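You operate a simulated robot arm through the tools that you are given. There is no shell and no other tool. Be economical: measure what you need, move in short steps, check, and stop when the job is done.

The job below is to be done with a simulated robot arm. You get a single attempt, and the scene is never put back.

Task
Bring the soup down to a simmer, stir, cover it and turn off.
Fine: set LOW and wait till it only simmers, stir with the wooden spoon and stand it back in the grey jar, put the glass lid on, then turn the ring off.

Only the result counts: the job must be done as asked and must still hold three seconds after the hand-in. Knocking over, shifting, dropping, spilling or breaking anything else fails it. A push-on lid holds only when it is set on centred and level and pressed home; a screw cap is set on level and turned clockwise until tight.

Robot
A 6-joint arm with a two-finger parallel gripper, fixed in place. Base frame: the origin is at the foot of the arm, x ahead of it, y to its left, z up; the work surface is at about z = 91.6. Units: cm, rad, N and s.
With the tool pointing down near the work surface it reaches from about 22 to 62 cm from the base axis. Its first joint turns from -1.152 to 1.152 rad. Payload 2.7 kg.
The tool frame sits at the grasp point between the pads (the TCP): z along the fingers, y along the line on which they close. The tips reach 2.3 cm beyond it. Largest opening 9.4 cm; finger width 3.8, thickness 1; the body of the gripper, 5.4 by 9.6 cm, starts 3.9 cm behind the TCP.
Orientation is told as [roll, pitch, yaw] about the base's x, y, z axes, in that order, counted from this pose: with the fingers straight down and closing along the base's y, the tool's x points along the base's -x, its y along +y and its z along -z.

Tools
- The arm moves only by the tool send_rows. Its argument "motion" is a list of rows, each a list of 7 numbers: the shift along the base's x, y, z in cm, then the turn, a rotation vector about the base's x, y, z in rad, then the opening, from 0 (shut) to 1 (fully open). In form: [[tx, ty, tz, rx, ry, rz, fingers], ...]. A call has 1 to 8 rows; each row shifts and turns the commanded pose from where the row before left it. Rows are played at 5 a second. More than 5 cm and 0.15 rad between two rows, or a gripper value outside its range, and nothing of the call is played. Where a pose cannot be reached the arm comes as near as it can. A force on the tool above 40 N (or 10 N above the force at the start of the call, whichever is more), or a blocked arm, ends the call early, and 0.2 s more pass. Each finger travels about 4.5 cm/s and halts on what it meets, pressing with about 33 N; the grip force reading is that of the motor and also rises with nothing between the fingers. The clock runs only during rows and for 0.2 s after the last one: add rows that do not move to give the fingers time. It gives the time, the measured TCP pose, the force on the tool (base axes), the opening and the grip force at its end, in the units of the frame above (readings bear some noise), with the torque about the TCP (base axes, N m) and any sound that the robot's microphone picked up.
- Cameras (640 x 400 px; columns grow to the right, rows downward): "scene" is fixed at [9.27, -45.24, 140.04]; the picture's right is [0.56, -0.83, 0.00], its down [-0.48, -0.33, -0.81] and it looks along [0.67, 0.45, -0.58] (base axes); focal length 214 px, centre (320, 200). "wrist" rides on the gripper at [8.6, 1.6, -7.5] in the tool frame; the picture's right is [-0.18, 0.98, 0.00], its down [-0.58, -0.11, -0.81] and it looks along [-0.79, -0.15, 0.59] (tool axes); focal length 243 px, centre (320, 200). There is no depth. A picture from a camera that has moved, and an enlarged one, comes with that camera's place and axes in the base frame and with its lens.
- camera(camera): a new picture of that camera. No time passes.
- inspect(camera, box): a new picture of the part [left, top, right, bottom] of that camera's present view, enlarged. No time passes.
- close_job(): hands the job in; it is judged then, once.

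Work in short steps. Places have to be worked out from the pictures, the camera data and where the tool is seen: move nearer, look again, correct. Check each grasp and each placing, and mend what went wrong. You have 120 turns and 76 pictures in all, those below and enlarged ones among them. Open the gripper and draw the arm clear of the work before you hand the job in, unless the task says otherwise; then end with one line.

The tools are called after "Emit:" by a JSON object that holds its "name" and its "arguments". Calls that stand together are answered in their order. send_rows: Moves the arm, as the interface text tells. Its arguments: {"type":"object","properties":{"motion":{"type":"array"}},"required":["motion"]} The other tools are called the same way: camera (camera) takes a picture; inspect (camera, box) takes an enlarged picture of a part of a camera's view; close_job () hands the job in.

At the start:

```text
time_s: 0.0
ee_pos: [35.9, -0.21, 128.97]
tcp_rot: [0.001, -0.003, 0.002]
wrist_force: [-0.1, 0.2, -0.1]
moment: [-0.03, 0.01, -0.02]
finger_gap: 9.42
grasp_force: 0.1
```

scene: 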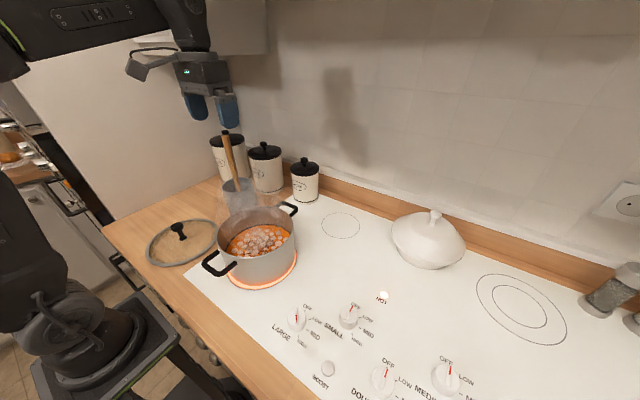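
wrist: 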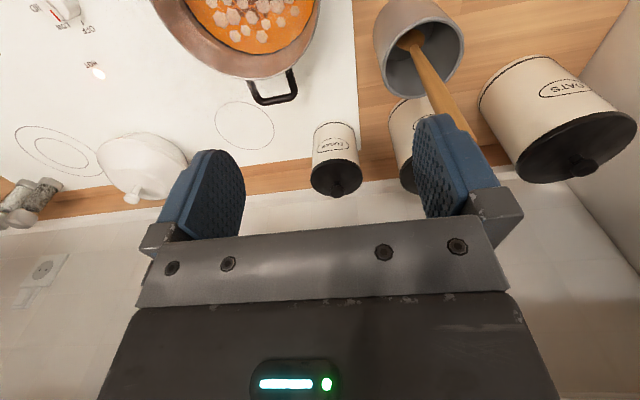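

I start with enlarged views of the knobs and of the pot, jar and lid area.

Emit:
{"name": "inspect", "arguments": {"camera": "scene", "box": [240, 280, 400, 380]}}

Emit:
{"name": "inspect", "arguments": {"camera": "scene", "box": [130, 120, 330, 295]}}

```text
4.00 times, centred on (320, 330) of scene
camera zoom: at [9.27, -45.24, 140.04], right [0.56, -0.83, 0.0], down [-0.48, -0.33, -0.81], along [0.67, 0.45, -0.58], focal length 858 px, centre (320, -320)
```

zoom: 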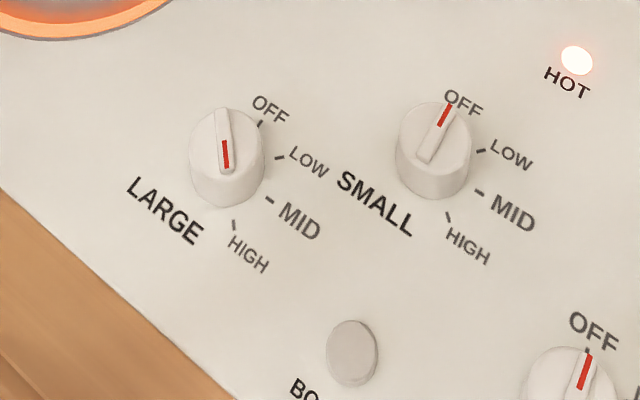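

```text
2.29 times, centred on (230, 208) of scene
camera zoom: at [9.27, -45.24, 140.04], right [0.56, -0.83, 0.0], down [-0.48, -0.33, -0.81], along [0.67, 0.45, -0.58], focal length 490 px, centre (526, 183)
```

zoom: 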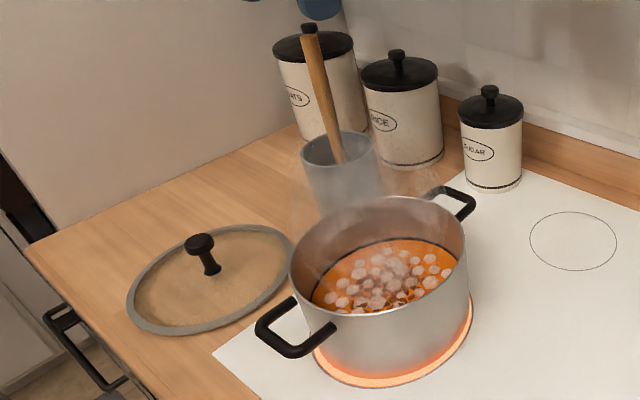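

The LARGE knob is at HIGH (pointing base -x-y), with LOW 90° counter-clockwise from there. I move over it at about (24.5, -29.3), turning yaw toward -135° so the fingers straddle its ridge.

Emit:
{"name": "send_rows", "arguments": {"motion": [[-0.7, -1.8, 0, 0, 0, -0.1473, 1], [-0.7, -1.8, 0, 0, 0, -0.1473, 1], [-0.7, -1.8, 0, 0, 0, -0.1473, 1], [-0.7, -1.8, 0, 0, 0, -0.1473, 1], [-0.7, -1.8, 0, 0, 0, -0.1473, 1], [-0.7, -1.8, 0, 0, 0, -0.1473, 1], [-0.7, -1.8, 0, 0, 0, -0.1473, 1], [-0.7, -1.8, 0, 0, 0, -0.1473, 1]]}}

Emit:
{"name": "send_rows", "arguments": {"motion": [[-0.7, -1.8, -2, 0, 0, -0.1473, 1], [-0.7, -1.8, -2, 0, 0, -0.1473, 1], [-0.7, -1.8, -2, 0, 0, -0.1473, 1], [-0.7, -1.8, -2, 0, 0, -0.1473, 1], [-0.7, -1.8, -2, 0, 0, -0.1473, 1], [-0.7, -1.8, -2, 0, 0, -0.1473, 1], [-0.7, -1.8, -2, 0, 0, -0.1473, 1], [-0.7, -1.8, -2, 0, 0, -0.1473, 1]]}}

Emit:
{"name": "camera", "arguments": {"camera": "wrist"}}

Emit:
{"name": "camera", "arguments": {"camera": "scene"}}

```text
time_s: 1.8
ee_pos: [30.21, -14.66, 128.8]
tcp_rot: [0.002, -0.002, -1.181]
wrist_force: [-0.5, 0.3, -0.2]
moment: [0.02, 0.0, 0.01]
finger_gap: 9.37
grasp_force: 0.1
```

```text
time_s: 3.6
ee_pos: [24.62, -28.89, 112.94]
tcp_rot: [0.004, -0.002, -2.359]
wrist_force: [-0.4, -1.0, -0.2]
moment: [-0.01, 0.02, 0.0]
finger_gap: 9.38
grasp_force: 0.1
```

```text
71 pictures are left
camera wrist: at [31.99, -23.97, 120.37], right [0.56, -0.83, 0.0], down [-0.49, -0.33, 0.81], along [-0.67, -0.46, -0.59], focal length 243 px, centre (320, 200)
```

wrist: 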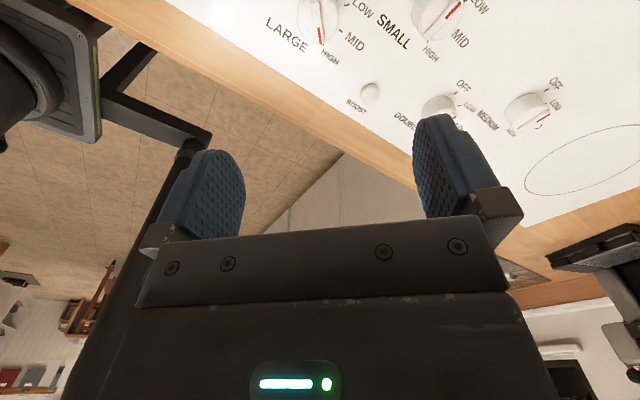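

```text
70 pictures are left
```

scene: 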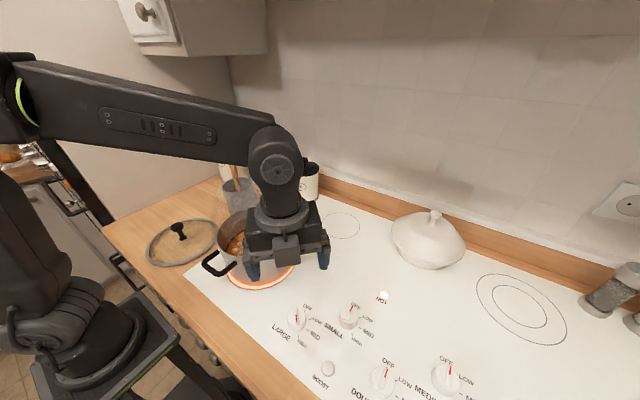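

The wrist view shows the knob at the top; I enlarge it to triangulate.

Emit:
{"name": "inspect", "arguments": {"camera": "wrist", "box": [240, 0, 400, 100]}}

```text
4.00 times, centred on (320, 50) of wrist
camera zoom: at [31.99, -23.97, 120.37], right [0.56, -0.83, 0.0], down [-0.49, -0.33, 0.81], along [-0.67, -0.46, -0.59], focal length 970 px, centre (320, 800)
```

zoom: 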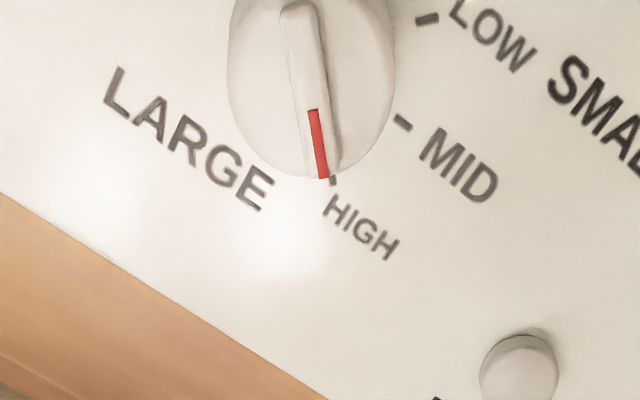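

The ridge centre triangulates to about (25.05, -28.75), top z≈94.5. I centre on it and descend with the fingers partly closed to stay clear of SMALL.

Emit:
{"name": "send_rows", "arguments": {"motion": [[0.2, 0.07, -2.5, 0, 0, 0, 0.8], [0.2, 0.07, -2.5, 0, 0, 0, 0.75], [0, 0, -2.5, 0, 0, 0, 0.75], [0, 0, -2.5, 0, 0, 0, 0.75], [0, 0, -2.5, 0, 0, 0, 0.75], [0, 0, -2, 0, 0, 0, 0.75], [0, 0, 0, 0, 0, 0, 0.75]]}}

Emit:
{"name": "camera", "arguments": {"camera": "wrist"}}

Emit:
{"name": "inspect", "arguments": {"camera": "scene", "box": [220, 240, 380, 340]}}

```text
time_s: 5.2
ee_pos: [24.77, -29.04, 98.62]
tcp_rot: [0.004, -0.003, -2.358]
wrist_force: [1.0, 0.1, 1.0]
moment: [-0.03, 0.0, 0.06]
finger_gap: 7.05
grasp_force: 0.1
```

```text
68 pictures are left
camera wrist: at [32.22, -24.02, 106.0], right [0.57, -0.82, 0.0], down [-0.49, -0.33, 0.81], along [-0.66, -0.46, -0.59], focal length 243 px, centre (320, 200)
```

wrist: 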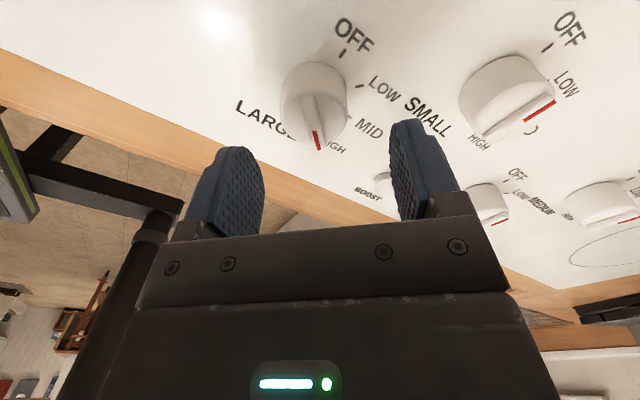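

```text
4.00 times, centred on (300, 290) of scene
camera zoom: at [9.27, -45.24, 140.04], right [0.56, -0.83, 0.0], down [-0.48, -0.33, -0.81], along [0.67, 0.45, -0.58], focal length 858 px, centre (400, -160)
```

zoom: 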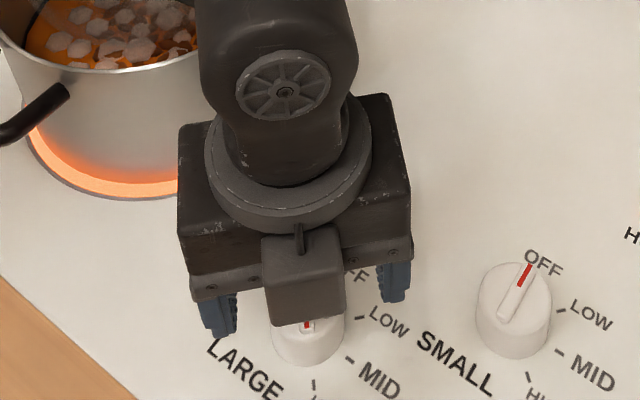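

I correct by (+0.25, +0.35), go down to grip height, and close.

Emit:
{"name": "send_rows", "arguments": {"motion": [[0.25, 0.35, -1.3, 0, 0, 0, 0.75], [0, 0, -1.3, 0, 0, 0, 0.75], [0, 0, -1.0, 0, 0, 0, 0.75], [0, 0, 0, 0, 0, 0, 0.75]]}}

Emit:
{"name": "send_rows", "arguments": {"motion": [[0, 0, 0, 0, 0, 0, 0.5], [0, 0, 0, 0, 0, 0, 0.2], [0, 0, 0, 0, 0, 0, 0.0], [0, 0, 0, 0, 0, 0, 0.0]]}}

Emit:
{"name": "inspect", "arguments": {"camera": "wrist", "box": [180, 60, 500, 260]}}

```text
time_s: 6.2
ee_pos: [25.18, -28.68, 94.95]
tcp_rot: [0.001, -0.001, -2.356]
wrist_force: [0.6, 0.4, 0.2]
moment: [0.01, -0.01, -0.01]
finger_gap: 7.05
grasp_force: 0.1
```

```text
time_s: 7.2
ee_pos: [25.09, -28.48, 94.99]
tcp_rot: [-0.002, 0.0, -2.356]
wrist_force: [-9.4, 9.2, 3.1]
moment: [0.36, 0.35, 0.01]
finger_gap: 3.89
grasp_force: 44.8
```

```text
2.00 times, centred on (340, 160) of wrist
camera zoom: at [32.47, -23.48, 102.34], right [0.57, -0.82, 0.0], down [-0.49, -0.33, 0.81], along [-0.67, -0.46, -0.59], focal length 485 px, centre (280, 280)
```

zoom: 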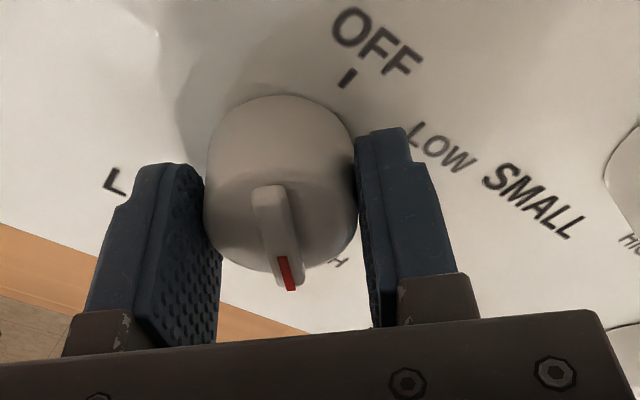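

The knob is gripped (gap 3.9) with a small side force; I ease off with a tiny shift and turn counter-clockwise, first ~57°.

Emit:
{"name": "send_rows", "arguments": {"motion": [[-0.15, 0.15, 0, 0, 0, 0, 0], [0, 0, 0, 0, 0, 0.1428, 0], [0, 0, 0, 0, 0, 0.1428, 0], [0, 0, 0, 0, 0, 0.1428, 0], [0, 0, 0, 0, 0, 0.1428, 0], [0, 0, 0, 0, 0, 0.1428, 0], [0, 0, 0, 0, 0, 0.1428, 0], [0, 0, 0, 0, 0, 0.1428, 0]]}}

Emit:
{"name": "inspect", "arguments": {"camera": "wrist", "box": [180, 60, 500, 260]}}

```text
time_s: 8.8
ee_pos: [25.03, -28.45, 94.96]
tcp_rot: [-0.004, -0.001, -1.546]
wrist_force: [-4.2, 2.1, 3.5]
moment: [-0.19, 0.32, 0.01]
finger_gap: 3.89
grasp_force: 45.2
stopped in row 7: the force on the tool passed its limit at 42 N (the readings are from after the stop); the commanded pose is now the measured one
```

```text
2.00 times, centred on (340, 160) of wrist
camera zoom: at [26.54, -19.73, 102.34], right [0.99, -0.16, 0.0], down [-0.09, -0.58, 0.81], along [-0.13, -0.8, -0.59], focal length 485 px, centre (280, 280)
```

zoom: 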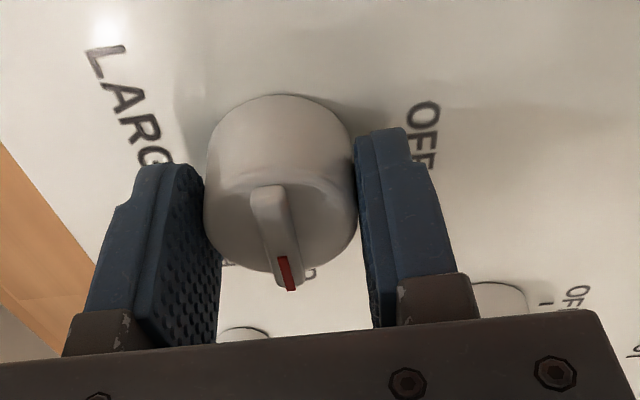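

The knob turned 46° with the grip (now MID) before a force spike. I continue more slowly with smaller steps toward LOW.

Emit:
{"name": "send_rows", "arguments": {"motion": [[0, 0, 0, 0, 0, 0.08, 0], [0, 0, 0, 0, 0, 0.08, 0], [0, 0, 0, 0, 0, 0.08, 0], [0, 0, 0, 0, 0, 0.08, 0], [0, 0, 0, 0, 0, 0.08, 0], [0, 0, 0, 0, 0, 0.08, 0]]}}

```text
time_s: 10.2
ee_pos: [24.91, -28.44, 94.82]
tcp_rot: [0.0, -0.003, -1.065]
wrist_force: [-15.4, -2.1, 14.4]
moment: [0.39, 0.58, -0.01]
finger_gap: 3.89
grasp_force: 45.1
```

Forces are building (x -15, z +14), so I relieve them slightly while finishing the turn to yaw ≈ -0.785.

Emit:
{"name": "send_rows", "arguments": {"motion": [[-0.15, 0, 0.1, 0, 0, 0.07, 0], [0, 0, 0, 0, 0, 0.07, 0], [0, 0, 0, 0, 0, 0.07, 0], [0, 0, 0, 0, 0, 0.07, 0], [0, 0, 0, 0, 0, 0, 0]]}}

Emit:
{"name": "inspect", "arguments": {"camera": "wrist", "box": [180, 60, 500, 260]}}

```text
time_s: 11.4
ee_pos: [24.81, -28.47, 94.84]
tcp_rot: [0.0, -0.002, -0.786]
wrist_force: [-4.3, -11.3, -20.8]
moment: [-0.88, -0.64, -0.03]
finger_gap: 3.86
grasp_force: 45.4
```

```text
2.00 times, centred on (340, 160) of wrist
camera zoom: at [20.09, -21.18, 102.34], right [0.83, 0.56, 0.0], down [0.33, -0.49, 0.81], along [0.46, -0.67, -0.59], focal length 485 px, centre (280, 280)
```

zoom: 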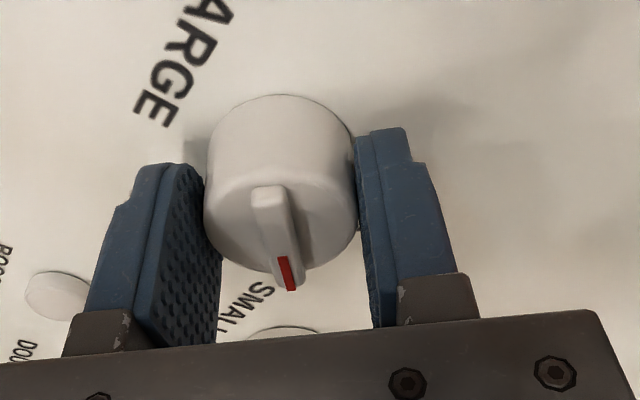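

The knob should be at LOW. I open and rise straight up, then check with the scene camera.

Emit:
{"name": "send_rows", "arguments": {"motion": [[0, 0, 0, 0, 0, 0, 0.4], [0, 0, 0, 0, 0, 0, 0.7], [0, 0, 0, 0, 0, 0, 0.7], [0, 0, 2, 0, 0, 0, 0.7], [0, 0, 4, 0, 0, 0, 0.7], [-0.5, 1, 4, 0, 0, 0, 0.7], [-1, 3, 4, 0, 0, 0, 0.7], [-1, 4, 4, 0, 0, 0, 0.7]]}}

Emit:
{"name": "camera", "arguments": {"camera": "scene"}}

Emit:
{"name": "inspect", "arguments": {"camera": "scene", "box": [240, 280, 400, 380]}}

```text
refused: row 7 steps farther than a row can; nothing moved
```

```text
63 pictures are left
```

scene: 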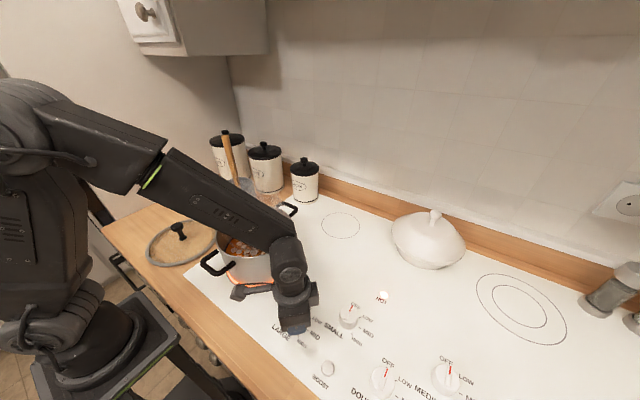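

```text
4.00 times, centred on (320, 330) of scene
camera zoom: at [9.28, -45.28, 140.02], right [0.56, -0.83, 0.0], down [-0.48, -0.33, -0.81], along [0.67, 0.45, -0.58], focal length 858 px, centre (320, -320)
```

zoom: 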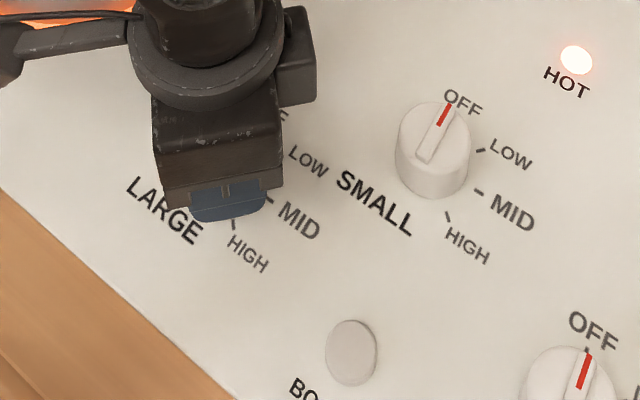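

That call was refused, so I resend with smaller rows, opening then rising straight up (the wrist camera is close to the pot).

Emit:
{"name": "send_rows", "arguments": {"motion": [[0, 0, 0, 0, 0, 0, 0.4], [0, 0, 0, 0, 0, 0, 0.75], [0, 0, 0, 0, 0, 0, 0.75], [0, 0, 2, 0, 0, 0, 0.75], [0, 0, 4, 0, 0, 0, 0.75], [0, 0, 4, 0, 0, 0, 0.75], [0, 0, 4, 0, 0, 0, 0.75], [0, 0, 4, 0, 0, 0, 0.75]]}}

Emit:
{"name": "inspect", "arguments": {"camera": "scene", "box": [240, 280, 400, 380]}}

```text
time_s: 13.2
ee_pos: [25.0, -28.58, 113.08]
tcp_rot: [-0.001, -0.003, -0.788]
wrist_force: [0.4, 0.1, -0.3]
moment: [0.0, -0.01, -0.01]
finger_gap: 7.04
grasp_force: 0.1
```

```text
4.00 times, centred on (320, 330) of scene
camera zoom: at [9.27, -45.24, 140.04], right [0.56, -0.83, 0.0], down [-0.48, -0.33, -0.81], along [0.67, 0.45, -0.58], focal length 858 px, centre (320, -320)
```

zoom: 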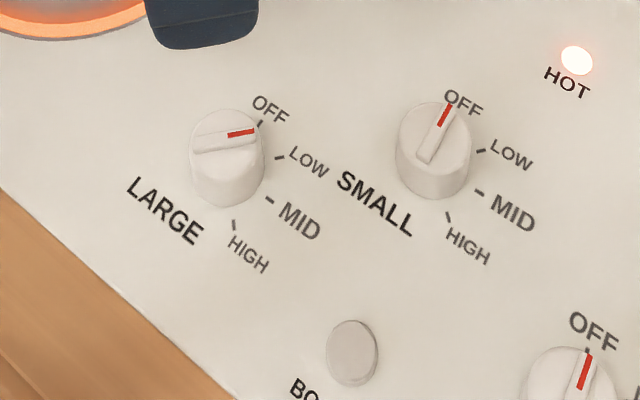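

LARGE is at LOW. While the soup cools down, I rise and move toward the jar, yaw back to 0, to look at the spoon.

Emit:
{"name": "send_rows", "arguments": {"motion": [[0, 0, 4, 0, 0, 0.131, 0.75], [0, 0, 4, 0, 0, 0.131, 0.75], [0, 2, 4, 0, 0, 0.131, 0.75], [0, 3, 3, 0, 0, 0.131, 0.75], [0, 4, 2, 0, 0, 0.131, 0.75], [0, 4.5, 0, 0, 0, 0.131, 0.75], [0, 4.5, 0, 0, 0, 0, 0.75], [0, 4.5, 0, 0, 0, 0, 0.75]]}}

Emit:
{"name": "send_rows", "arguments": {"motion": [[0, 4.5, 0, 0, 0, 0, 0.75], [0, 4.5, 0, 0, 0, 0, 0.75], [0, 4.5, 0, 0, 0, 0, 0.75], [0, 4.5, 0, 0, 0, 0, 0.75], [0, 0, 0, 0, 0, 0, 0.75]]}}

Emit:
{"name": "camera", "arguments": {"camera": "wrist"}}

Emit:
{"name": "camera", "arguments": {"camera": "scene"}}

```text
time_s: 15.0
ee_pos: [24.77, -6.06, 130.1]
tcp_rot: [-0.001, -0.001, 0.001]
wrist_force: [-0.1, -0.6, -0.3]
moment: [0.0, 0.03, 0.0]
finger_gap: 7.04
grasp_force: 0.1
```

```text
time_s: 16.2
ee_pos: [25.09, 12.12, 130.21]
tcp_rot: [-0.001, -0.002, 0.0]
wrist_force: [-0.2, 0.5, 0.2]
moment: [0.0, 0.0, -0.01]
finger_gap: 7.06
grasp_force: 0.1
```

```text
60 pictures are left
camera wrist: at [16.53, 13.65, 137.57], right [0.18, 0.98, 0.0], down [0.58, -0.11, 0.81], along [0.79, -0.15, -0.59], focal length 243 px, centre (320, 200)
```

wrist: 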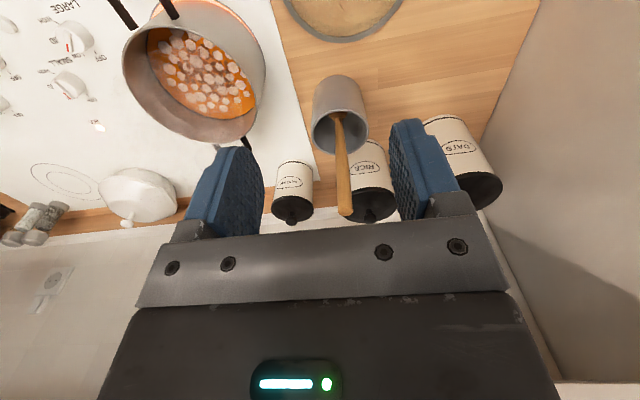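

```text
59 pictures are left
```

scene: 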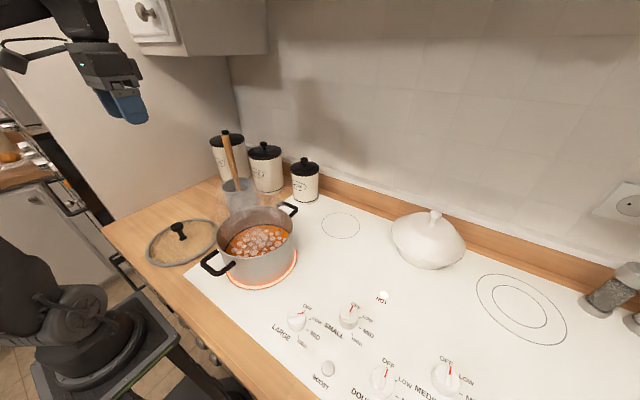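

Emit:
{"name": "inspect", "arguments": {"camera": "wrist", "box": [270, 60, 430, 240]}}

Emit:
{"name": "inspect", "arguments": {"camera": "scene", "box": [190, 115, 310, 215]}}

```text
2.22 times, centred on (350, 150) of wrist
camera zoom: at [16.53, 13.65, 137.57], right [0.18, 0.98, 0.0], down [0.58, -0.11, 0.81], along [0.79, -0.15, -0.59], focal length 539 px, centre (253, 311)
```

zoom: 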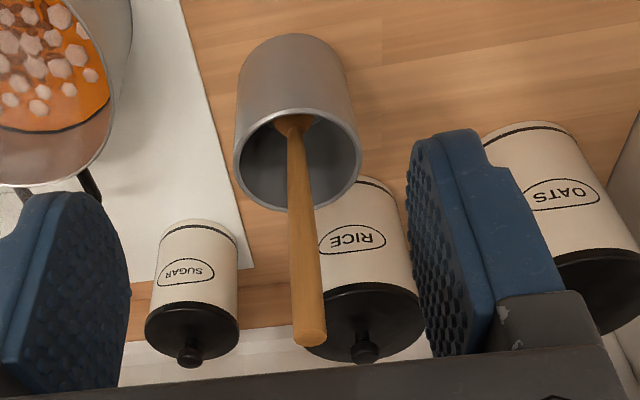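

```text
4.00 times, centred on (250, 165) of scene
camera zoom: at [9.27, -45.23, 140.04], right [0.56, -0.83, 0.0], down [-0.48, -0.33, -0.81], along [0.67, 0.45, -0.58], focal length 858 px, centre (600, 340)
```

zoom: 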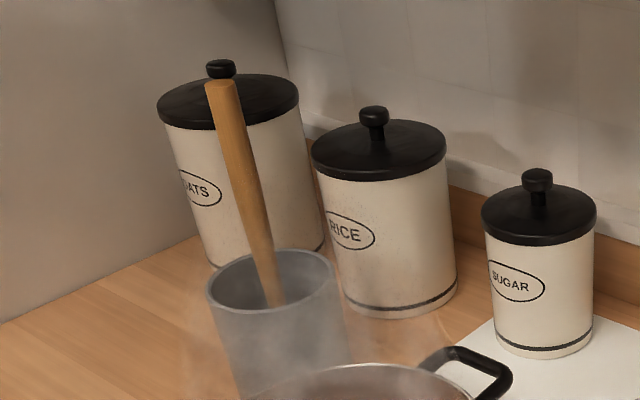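

The spoon stands nearly upright at about (44.55, 12.0), top z≈119, and the jar rim is centred at (44.8, 11.9), z≈102. Now a close look at the pot in both views.

Emit:
{"name": "inspect", "arguments": {"camera": "wrist", "box": [100, 0, 340, 150]}}

Emit:
{"name": "inspect", "arguments": {"camera": "scene", "box": [180, 190, 340, 300]}}

```text
2.67 times, centred on (220, 75) of wrist
camera zoom: at [16.53, 13.65, 137.57], right [0.18, 0.98, 0.0], down [0.58, -0.11, 0.81], along [0.79, -0.15, -0.59], focal length 647 px, centre (587, 533)
```

zoom: 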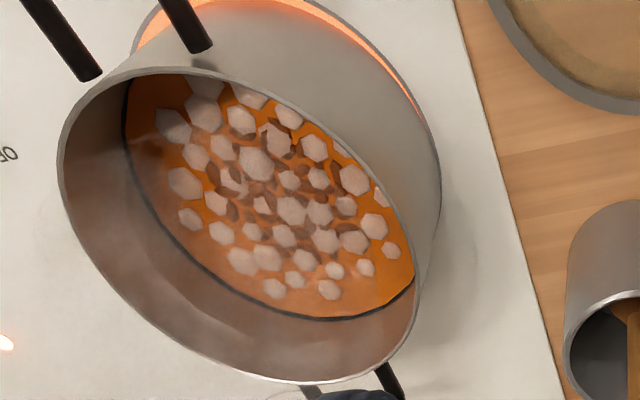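

```text
3.64 times, centred on (260, 245) of scene
camera zoom: at [9.27, -45.23, 140.04], right [0.56, -0.83, 0.0], down [-0.48, -0.33, -0.81], along [0.67, 0.45, -0.58], focal length 780 px, centre (538, 36)
```

zoom: 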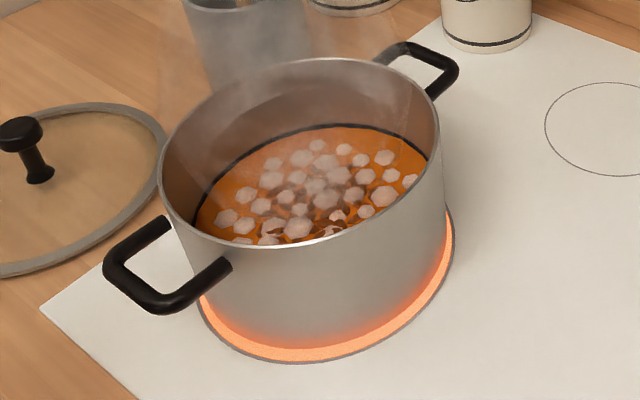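

It is still boiling hard. Meanwhile I go over the spoon with the gripper open.

Emit:
{"name": "send_rows", "arguments": {"motion": [[3.9, 0, 0, 0, 0, 0, 0.75], [3.9, 0, 0, 0, 0, 0, 0.75], [3.9, 0, 0, 0, 0, 0, 0.75], [3.9, 0, 0, 0, 0, 0, 0.75], [3.9, -0.1, 0, 0, 0, 0, 0.75], [0, 0, -3, 0, 0, 0, 0.75], [0, 0, -3, 0, 0, 0, 0.75], [0, 0, 0, 0, 0, 0, 0.75]]}}

Emit:
{"name": "camera", "arguments": {"camera": "wrist"}}

Emit:
{"name": "camera", "arguments": {"camera": "scene"}}

```text
time_s: 18.0
ee_pos: [44.19, 12.05, 124.02]
tcp_rot: [0.001, -0.001, 0.0]
wrist_force: [-0.1, -0.2, 0.5]
moment: [0.0, 0.02, 0.01]
finger_gap: 7.05
grasp_force: 0.0
```

```text
54 pictures are left
camera wrist: at [35.77, 13.62, 131.47], right [0.18, 0.98, 0.0], down [0.58, -0.11, 0.81], along [0.79, -0.15, -0.59], focal length 243 px, centre (320, 200)
```

wrist: 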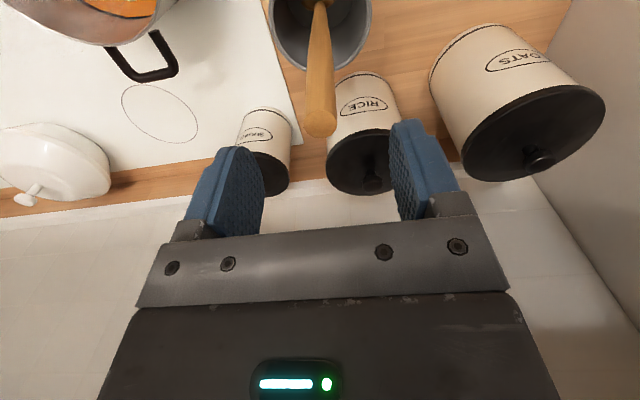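

```text
53 pictures are left
```

scene: 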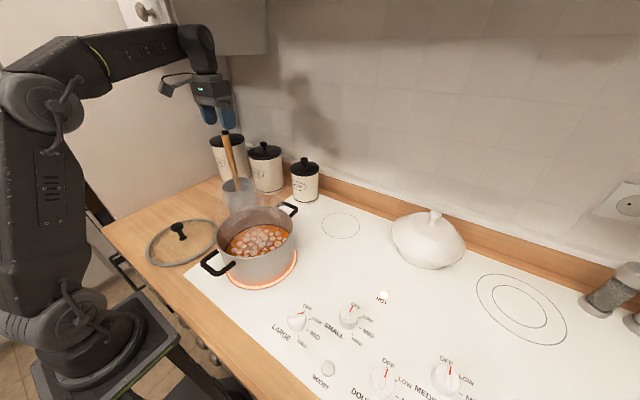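

Spoon top reads about (44.8, 12.0). I shift +0.5 in x, lower to z≈115.8 and close gently.

Emit:
{"name": "send_rows", "arguments": {"motion": [[0.5, 0, -2.1, 0, 0, 0, 0.75], [0, 0, -2.1, 0, 0, 0, 0.75], [0, 0, -2.1, 0, 0, 0, 0.75], [0, 0, -1.9, 0, 0, 0, 0.75], [0, 0, 0, 0, 0, 0, 0.75]]}}

Emit:
{"name": "camera", "arguments": {"camera": "wrist"}}

Emit:
{"name": "inspect", "arguments": {"camera": "scene", "box": [170, 70, 330, 220]}}

```text
time_s: 19.2
ee_pos: [44.95, 11.88, 115.94]
tcp_rot: [0.001, -0.001, -0.001]
wrist_force: [0.6, 0.9, -0.1]
moment: [0.03, -0.02, -0.03]
finger_gap: 7.03
grasp_force: 0.0
```

```text
52 pictures are left
camera wrist: at [36.38, 13.57, 123.31], right [0.18, 0.98, 0.0], down [0.58, -0.11, 0.81], along [0.79, -0.15, -0.59], focal length 243 px, centre (320, 200)
```

wrist: 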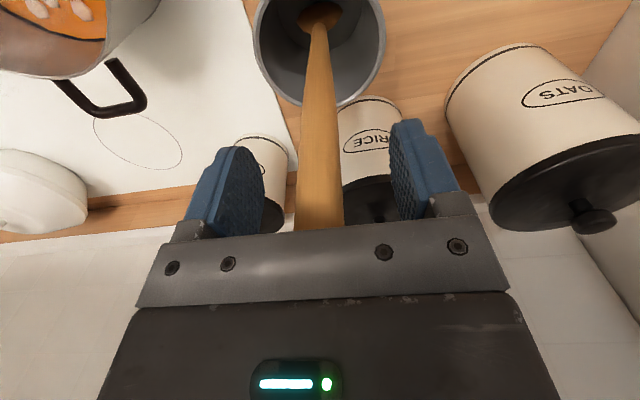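

```text
2.67 times, centred on (250, 145) of scene
camera zoom: at [9.27, -45.24, 140.04], right [0.56, -0.83, 0.0], down [-0.48, -0.33, -0.81], along [0.67, 0.45, -0.58], focal length 572 px, centre (507, 347)
```

zoom: 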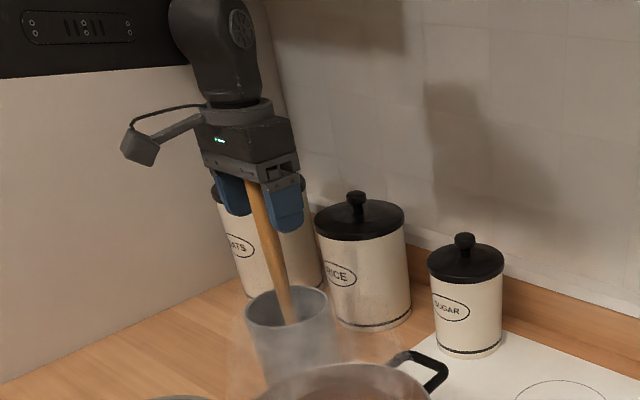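

The handle lies between the pads; I close the gripper.

Emit:
{"name": "send_rows", "arguments": {"motion": [[0, 0, 0, 0, 0, 0, 0.45], [0, 0, 0, 0, 0, 0, 0.2], [0, 0, 0, 0, 0, 0, 0.0], [0, 0, 0, 0, 0, 0, 0.0], [0, 0, 0, 0, 0, 0, 0.0]]}}

Emit:
{"name": "inspect", "arguments": {"camera": "scene", "box": [180, 190, 340, 300]}}

```text
time_s: 20.4
ee_pos: [44.91, 12.01, 115.96]
tcp_rot: [0.0, -0.002, 0.001]
wrist_force: [-0.4, -0.2, 0.2]
moment: [0.03, -0.02, -0.02]
finger_gap: 2.09
grasp_force: 33.4
```

```text
3.64 times, centred on (260, 245) of scene
camera zoom: at [9.27, -45.24, 140.04], right [0.56, -0.83, 0.0], down [-0.48, -0.33, -0.81], along [0.67, 0.45, -0.58], focal length 780 px, centre (538, 36)
```

zoom: 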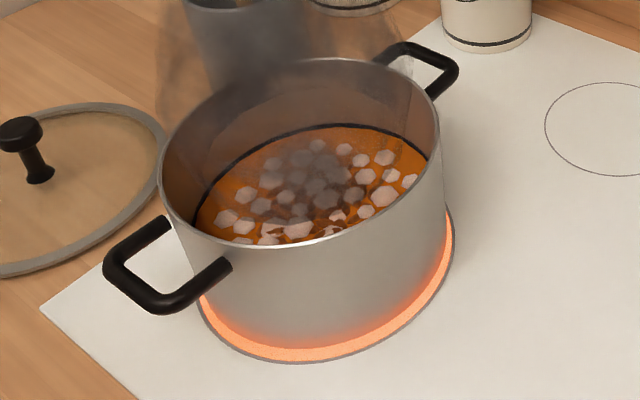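

Spoon is gripped (gap 2.09). The boil looks unchanged so far, so I wait in place.

Emit:
{"name": "send_rows", "arguments": {"motion": [[0, 0, 0, 0, 0, 0, 0], [0, 0, 0, 0, 0, 0, 0], [0, 0, 0, 0, 0, 0, 0], [0, 0, 0, 0, 0, 0, 0], [0, 0, 0, 0, 0, 0, 0], [0, 0, 0, 0, 0, 0, 0], [0, 0, 0, 0, 0, 0, 0], [0, 0, 0, 0, 0, 0, 0]]}}

Emit:
{"name": "send_rows", "arguments": {"motion": [[0, 0, 0, 0, 0, 0, 0], [0, 0, 0, 0, 0, 0, 0], [0, 0, 0, 0, 0, 0, 0], [0, 0, 0, 0, 0, 0, 0], [0, 0, 0, 0, 0, 0, 0], [0, 0, 0, 0, 0, 0, 0], [0, 0, 0, 0, 0, 0, 0], [0, 0, 0, 0, 0, 0, 0]]}}

Emit:
{"name": "send_rows", "arguments": {"motion": [[0, 0, 0, 0, 0, 0, 0], [0, 0, 0, 0, 0, 0, 0], [0, 0, 0, 0, 0, 0, 0], [0, 0, 0, 0, 0, 0, 0], [0, 0, 0, 0, 0, 0, 0], [0, 0, 0, 0, 0, 0, 0], [0, 0, 0, 0, 0, 0, 0], [0, 0, 0, 0, 0, 0, 0]]}}

Emit:
{"name": "send_rows", "arguments": {"motion": [[0, 0, 0, 0, 0, 0, 0], [0, 0, 0, 0, 0, 0, 0], [0, 0, 0, 0, 0, 0, 0], [0, 0, 0, 0, 0, 0, 0], [0, 0, 0, 0, 0, 0, 0], [0, 0, 0, 0, 0, 0, 0], [0, 0, 0, 0, 0, 0, 0], [0, 0, 0, 0, 0, 0, 0]]}}

Emit:
{"name": "inspect", "arguments": {"camera": "scene", "box": [180, 190, 340, 300]}}

```text
time_s: 22.2
ee_pos: [44.9, 11.94, 115.91]
tcp_rot: [-0.002, -0.001, -0.001]
wrist_force: [-0.3, -0.2, 0.5]
moment: [0.0, -0.01, 0.0]
finger_gap: 2.09
grasp_force: 33.2
```

```text
time_s: 24.0
ee_pos: [44.99, 11.92, 115.88]
tcp_rot: [0.001, -0.002, 0.0]
wrist_force: [-0.4, 0.4, -1.2]
moment: [-0.02, -0.01, 0.02]
finger_gap: 2.1
grasp_force: 32.6
```

```text
time_s: 25.8
ee_pos: [44.94, 11.76, 115.96]
tcp_rot: [-0.001, -0.003, 0.001]
wrist_force: [1.2, 0.6, -0.7]
moment: [0.03, -0.01, 0.01]
finger_gap: 2.1
grasp_force: 33.6
```

```text
time_s: 27.6
ee_pos: [44.91, 11.95, 115.92]
tcp_rot: [-0.002, -0.002, 0.001]
wrist_force: [0.6, -0.5, 0.4]
moment: [-0.03, 0.01, 0.02]
finger_gap: 2.07
grasp_force: 33.1
```

```text
3.64 times, centred on (260, 245) of scene
camera zoom: at [9.27, -45.24, 140.04], right [0.56, -0.83, 0.0], down [-0.48, -0.33, -0.81], along [0.67, 0.45, -0.58], focal length 780 px, centre (538, 36)
```

zoom: 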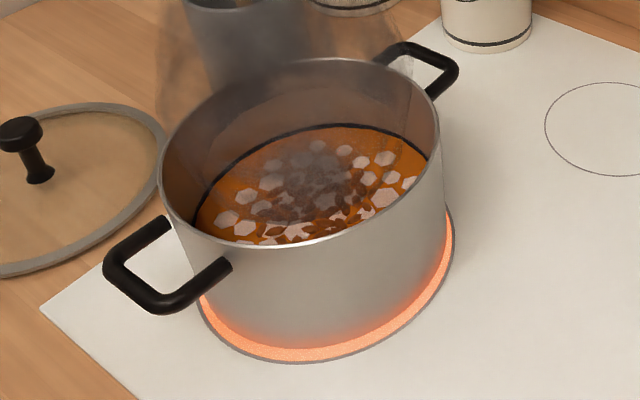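

Bubbles remain, ring glow is fading slightly. I use the time to lift the spoon out of the jar.

Emit:
{"name": "send_rows", "arguments": {"motion": [[0, 0, 1, 0, 0, 0, 0], [0, 0, 2, 0, 0, 0, 0], [0, 0, 2, 0, 0, 0, 0], [0, 0, 2, 0, 0, 0, 0], [0, 0, 2, 0, 0, 0, 0], [0, 0, 2, 0, 0, 0, 0], [0, 0, 2, 0, 0, 0, 0], [0, 0, 0, 0, 0, 0, 0]]}}

Emit:
{"name": "camera", "arguments": {"camera": "scene"}}

```text
time_s: 29.4
ee_pos: [44.93, 12.0, 128.6]
tcp_rot: [0.001, -0.001, 0.001]
wrist_force: [0.2, 0.3, -0.7]
moment: [-0.01, -0.03, 0.02]
finger_gap: 2.09
grasp_force: 33.3
```

```text
48 pictures are left
```

scene: 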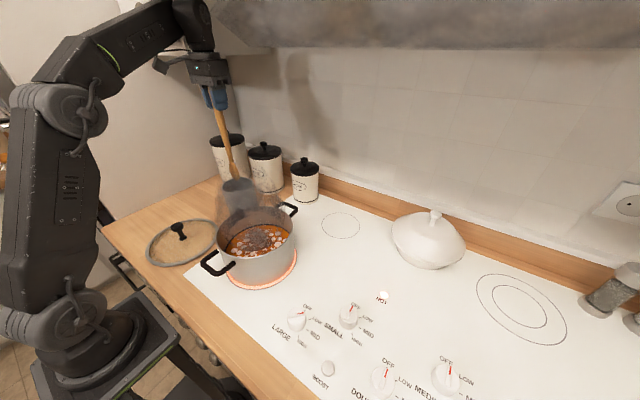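

Emit:
{"name": "inspect", "arguments": {"camera": "scene", "box": [170, 60, 330, 220]}}

```text
2.50 times, centred on (250, 140) of scene
camera zoom: at [9.27, -45.24, 140.04], right [0.56, -0.83, 0.0], down [-0.48, -0.33, -0.81], along [0.67, 0.45, -0.58], focal length 536 px, centre (495, 350)
```

zoom: 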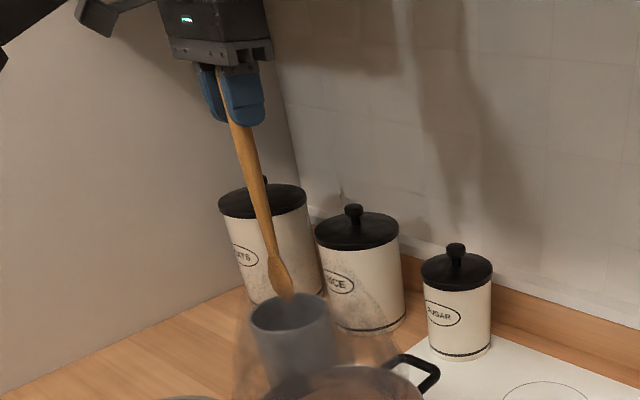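

Spoon is free, its tip at about z 104.3 (24.3 below TCP), clear of the jar and pot rims. I carry it slowly over the pot centre (32.4, -10).

Emit:
{"name": "send_rows", "arguments": {"motion": [[-1, -1.5, 0.5, 0, 0, 0, 0], [-1.8, -3.1, 0.5, 0, 0, 0, 0], [-1.8, -3.1, 0, 0, 0, 0, 0], [-1.8, -3.1, 0, 0, 0, 0, 0], [-1.8, -3.1, 0, 0, 0, 0, 0], [-1.8, -3.1, 0, 0, 0, 0, 0], [-1.5, -3, 0, 0, 0, 0, 0], [-1, -2, 0, 0, 0, 0, 0]]}}

Emit:
{"name": "send_rows", "arguments": {"motion": [[0, 0, 0, 0, 0, 0, 0], [0, 0, 0, 0, 0, 0, 0], [0, 0, 0, 0, 0, 0, 0], [0, 0, 0, 0, 0, 0, 0], [0, 0, 0, 0, 0, 0, 0], [0, 0, 0, 0, 0, 0, 0], [0, 0, 0, 0, 0, 0, 0], [0, 0, 0, 0, 0, 0, 0]]}}

Emit:
{"name": "send_rows", "arguments": {"motion": [[0, 0, 0, 0, 0, 0, 0], [0, 0, 0, 0, 0, 0, 0], [0, 0, 0, 0, 0, 0, 0], [0, 0, 0, 0, 0, 0, 0], [0, 0, 0, 0, 0, 0, 0], [0, 0, 0, 0, 0, 0, 0], [0, 0, 0, 0, 0, 0, 0], [0, 0, 0, 0, 0, 0, 0]]}}

Emit:
{"name": "inspect", "arguments": {"camera": "scene", "box": [180, 160, 340, 300]}}

Emit:
{"name": "camera", "arguments": {"camera": "wrist"}}

```text
time_s: 31.2
ee_pos: [32.59, -9.81, 129.62]
tcp_rot: [-0.001, -0.003, 0.0]
wrist_force: [0.1, -0.3, 0.0]
moment: [0.02, 0.04, 0.01]
finger_gap: 2.09
grasp_force: 33.0
```

```text
time_s: 33.0
ee_pos: [32.65, -9.92, 129.67]
tcp_rot: [0.002, -0.003, 0.0]
wrist_force: [0.7, -0.7, -0.1]
moment: [0.0, 0.02, -0.01]
finger_gap: 2.1
grasp_force: 32.9
```

```text
time_s: 34.8
ee_pos: [32.53, -9.93, 129.73]
tcp_rot: [0.0, -0.001, 0.001]
wrist_force: [-0.2, -0.3, -1.2]
moment: [-0.02, 0.0, 0.0]
finger_gap: 2.1
grasp_force: 33.0
```

```text
2.86 times, centred on (260, 230) of scene
camera zoom: at [9.27, -45.24, 140.04], right [0.56, -0.83, 0.0], down [-0.48, -0.33, -0.81], along [0.67, 0.45, -0.58], focal length 613 px, centre (491, 114)
```

zoom: 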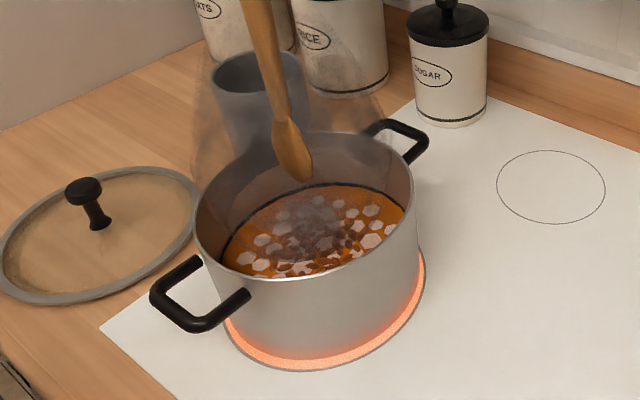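

```text
45 pictures are left
camera wrist: at [24.1, -8.25, 137.14], right [0.18, 0.98, 0.0], down [0.58, -0.11, 0.81], along [0.79, -0.15, -0.59], focal length 243 px, centre (320, 200)
```

wrist: 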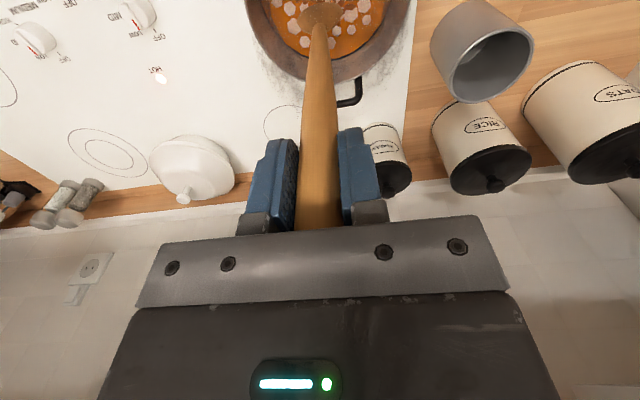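

Spoon is above the pot centre; the soup still bubbles, so I wait longer.

Emit:
{"name": "send_rows", "arguments": {"motion": [[0, 0, 0, 0, 0, 0, 0], [0, 0, 0, 0, 0, 0, 0], [0, 0, 0, 0, 0, 0, 0], [0, 0, 0, 0, 0, 0, 0], [0, 0, 0, 0, 0, 0, 0], [0, 0, 0, 0, 0, 0, 0], [0, 0, 0, 0, 0, 0, 0], [0, 0, 0, 0, 0, 0, 0]]}}

Emit:
{"name": "send_rows", "arguments": {"motion": [[0, 0, 0, 0, 0, 0, 0], [0, 0, 0, 0, 0, 0, 0], [0, 0, 0, 0, 0, 0, 0], [0, 0, 0, 0, 0, 0, 0], [0, 0, 0, 0, 0, 0, 0], [0, 0, 0, 0, 0, 0, 0], [0, 0, 0, 0, 0, 0, 0], [0, 0, 0, 0, 0, 0, 0]]}}

Emit:
{"name": "send_rows", "arguments": {"motion": [[0, 0, 0, 0, 0, 0, 0], [0, 0, 0, 0, 0, 0, 0], [0, 0, 0, 0, 0, 0, 0], [0, 0, 0, 0, 0, 0, 0], [0, 0, 0, 0, 0, 0, 0], [0, 0, 0, 0, 0, 0, 0], [0, 0, 0, 0, 0, 0, 0], [0, 0, 0, 0, 0, 0, 0]]}}

Emit:
{"name": "send_rows", "arguments": {"motion": [[0, 0, 0, 0, 0, 0, 0], [0, 0, 0, 0, 0, 0, 0], [0, 0, 0, 0, 0, 0, 0], [0, 0, 0, 0, 0, 0, 0], [0, 0, 0, 0, 0, 0, 0], [0, 0, 0, 0, 0, 0, 0], [0, 0, 0, 0, 0, 0, 0], [0, 0, 0, 0, 0, 0, 0]]}}

Emit:
{"name": "inspect", "arguments": {"camera": "scene", "box": [180, 160, 340, 300]}}

```text
time_s: 36.6
ee_pos: [32.64, -9.81, 129.65]
tcp_rot: [0.0, -0.001, 0.0]
wrist_force: [-0.1, -0.3, 0.5]
moment: [0.01, 0.04, 0.02]
finger_gap: 2.1
grasp_force: 33.2
```

```text
time_s: 38.4
ee_pos: [32.64, -9.87, 129.74]
tcp_rot: [0.001, -0.001, 0.0]
wrist_force: [-0.1, 0.3, -1.1]
moment: [0.01, 0.0, -0.01]
finger_gap: 2.12
grasp_force: 33.1
```

```text
time_s: 40.2
ee_pos: [32.57, -9.91, 129.81]
tcp_rot: [0.0, 0.0, 0.0]
wrist_force: [-0.4, 0.4, -0.5]
moment: [0.0, 0.06, -0.01]
finger_gap: 2.11
grasp_force: 33.1
```

```text
time_s: 42.0
ee_pos: [32.54, -9.91, 129.77]
tcp_rot: [0.0, -0.003, 0.002]
wrist_force: [-0.2, 0.0, 0.0]
moment: [-0.03, 0.0, 0.01]
finger_gap: 2.08
grasp_force: 33.2
```

```text
2.86 times, centred on (260, 230) of scene
camera zoom: at [9.27, -45.24, 140.04], right [0.56, -0.83, 0.0], down [-0.48, -0.33, -0.81], along [0.67, 0.45, -0.58], focal length 613 px, centre (491, 114)
```

zoom: 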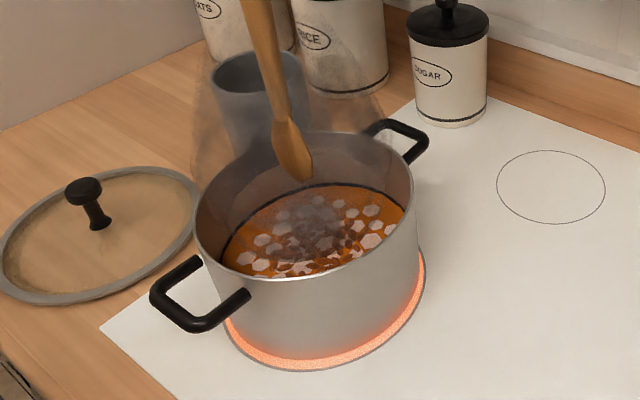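

Emit:
{"name": "send_rows", "arguments": {"motion": [[0, 0, 0, 0, 0, 0, 0], [0, 0, 0, 0, 0, 0, 0], [0, 0, 0, 0, 0, 0, 0], [0, 0, 0, 0, 0, 0, 0], [0, 0, 0, 0, 0, 0, 0], [0, 0, 0, 0, 0, 0, 0], [0, 0, 0, 0, 0, 0, 0], [0, 0, 0, 0, 0, 0, 0]]}}

Emit:
{"name": "send_rows", "arguments": {"motion": [[0, 0, 0, 0, 0, 0, 0], [0, 0, 0, 0, 0, 0, 0], [0, 0, 0, 0, 0, 0, 0], [0, 0, 0, 0, 0, 0, 0], [0, 0, 0, 0, 0, 0, 0], [0, 0, 0, 0, 0, 0, 0], [0, 0, 0, 0, 0, 0, 0], [0, 0, 0, 0, 0, 0, 0]]}}

Emit:
{"name": "send_rows", "arguments": {"motion": [[0, 0, 0, 0, 0, 0, 0], [0, 0, 0, 0, 0, 0, 0], [0, 0, 0, 0, 0, 0, 0], [0, 0, 0, 0, 0, 0, 0], [0, 0, 0, 0, 0, 0, 0], [0, 0, 0, 0, 0, 0, 0], [0, 0, 0, 0, 0, 0, 0], [0, 0, 0, 0, 0, 0, 0]]}}

Emit:
{"name": "send_rows", "arguments": {"motion": [[0, 0, 0, 0, 0, 0, 0], [0, 0, 0, 0, 0, 0, 0], [0, 0, 0, 0, 0, 0, 0], [0, 0, 0, 0, 0, 0, 0], [0, 0, 0, 0, 0, 0, 0], [0, 0, 0, 0, 0, 0, 0], [0, 0, 0, 0, 0, 0, 0], [0, 0, 0, 0, 0, 0, 0]]}}

Emit:
{"name": "send_rows", "arguments": {"motion": [[0, 0, 0, 0, 0, 0, 0], [0, 0, 0, 0, 0, 0, 0], [0, 0, 0, 0, 0, 0, 0], [0, 0, 0, 0, 0, 0, 0], [0, 0, 0, 0, 0, 0, 0], [0, 0, 0, 0, 0, 0, 0], [0, 0, 0, 0, 0, 0, 0], [0, 0, 0, 0, 0, 0, 0]]}}

Emit:
{"name": "send_rows", "arguments": {"motion": [[0, 0, 0, 0, 0, 0, 0], [0, 0, 0, 0, 0, 0, 0], [0, 0, 0, 0, 0, 0, 0], [0, 0, 0, 0, 0, 0, 0], [0, 0, 0, 0, 0, 0, 0], [0, 0, 0, 0, 0, 0, 0], [0, 0, 0, 0, 0, 0, 0], [0, 0, 0, 0, 0, 0, 0]]}}

Emit:
{"name": "inspect", "arguments": {"camera": "scene", "box": [180, 160, 340, 300]}}

```text
time_s: 43.8
ee_pos: [32.55, -9.98, 129.72]
tcp_rot: [0.002, -0.003, -0.001]
wrist_force: [0.4, -0.1, -0.9]
moment: [0.03, -0.04, 0.03]
finger_gap: 2.1
grasp_force: 33.1
```

```text
time_s: 45.6
ee_pos: [32.55, -9.84, 129.72]
tcp_rot: [0.0, -0.001, 0.001]
wrist_force: [0.1, -0.3, -0.9]
moment: [0.02, -0.01, 0.01]
finger_gap: 2.1
grasp_force: 33.1
```

```text
time_s: 47.4
ee_pos: [32.69, -9.83, 129.68]
tcp_rot: [0.0, -0.002, 0.0]
wrist_force: [0.3, -0.2, -0.7]
moment: [0.02, -0.02, 0.0]
finger_gap: 2.09
grasp_force: 33.0
```

```text
time_s: 49.2
ee_pos: [32.73, -9.76, 129.72]
tcp_rot: [0.0, -0.002, 0.0]
wrist_force: [-0.1, -0.3, -0.3]
moment: [0.05, -0.02, -0.04]
finger_gap: 2.09
grasp_force: 33.2
```

```text
time_s: 51.0
ee_pos: [32.56, -9.81, 129.69]
tcp_rot: [-0.001, -0.002, 0.0]
wrist_force: [0.2, 0.3, -0.7]
moment: [0.0, 0.01, -0.02]
finger_gap: 2.09
grasp_force: 33.7
```

```text
time_s: 52.8
ee_pos: [32.72, -9.79, 129.7]
tcp_rot: [0.0, -0.002, 0.001]
wrist_force: [-0.6, -0.1, -0.8]
moment: [0.0, 0.02, 0.04]
finger_gap: 2.11
grasp_force: 33.5
```

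```text
2.86 times, centred on (260, 230) of scene
camera zoom: at [9.27, -45.24, 140.04], right [0.56, -0.83, 0.0], down [-0.48, -0.33, -0.81], along [0.67, 0.45, -0.58], focal length 613 px, centre (491, 114)
```

zoom: 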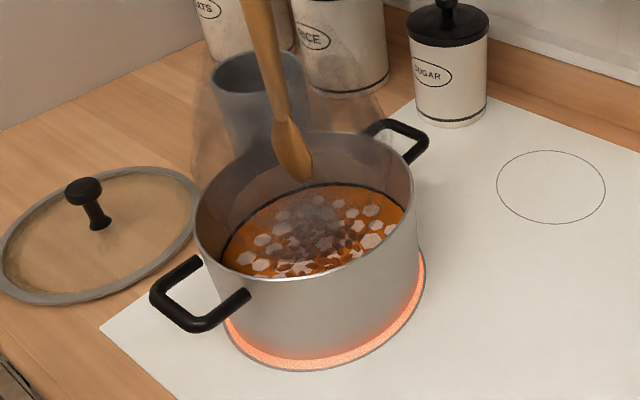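

No visible change; I check the knob setting and the soup more closely.

Emit:
{"name": "inspect", "arguments": {"camera": "scene", "box": [270, 285, 350, 340]}}

Emit:
{"name": "inspect", "arguments": {"camera": "scene", "box": [220, 210, 300, 300]}}

```text
7.27 times, centred on (310, 312) of scene
camera zoom: at [9.27, -45.24, 140.04], right [0.56, -0.83, 0.0], down [-0.48, -0.33, -0.81], along [0.67, 0.45, -0.58], focal length 1560 px, centre (393, -618)
```

zoom: 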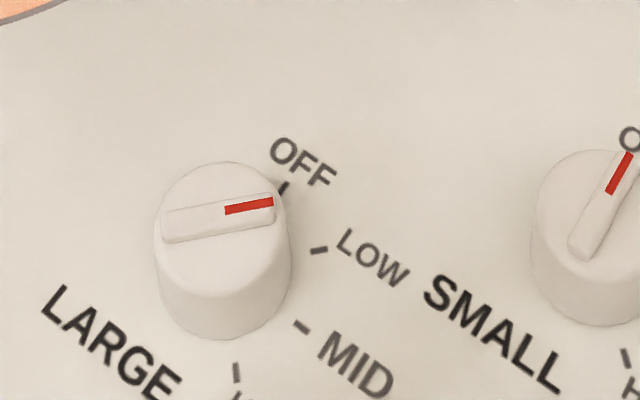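

```text
4.44 times, centred on (260, 255) of scene
camera zoom: at [9.27, -45.24, 140.04], right [0.56, -0.83, 0.0], down [-0.48, -0.33, -0.81], along [0.67, 0.45, -0.58], focal length 953 px, centre (587, -44)
```

zoom: 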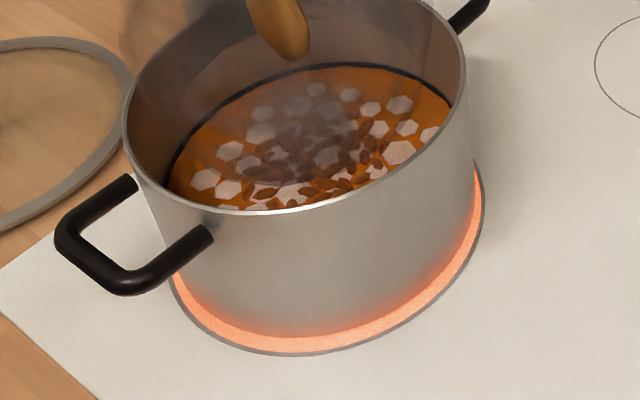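

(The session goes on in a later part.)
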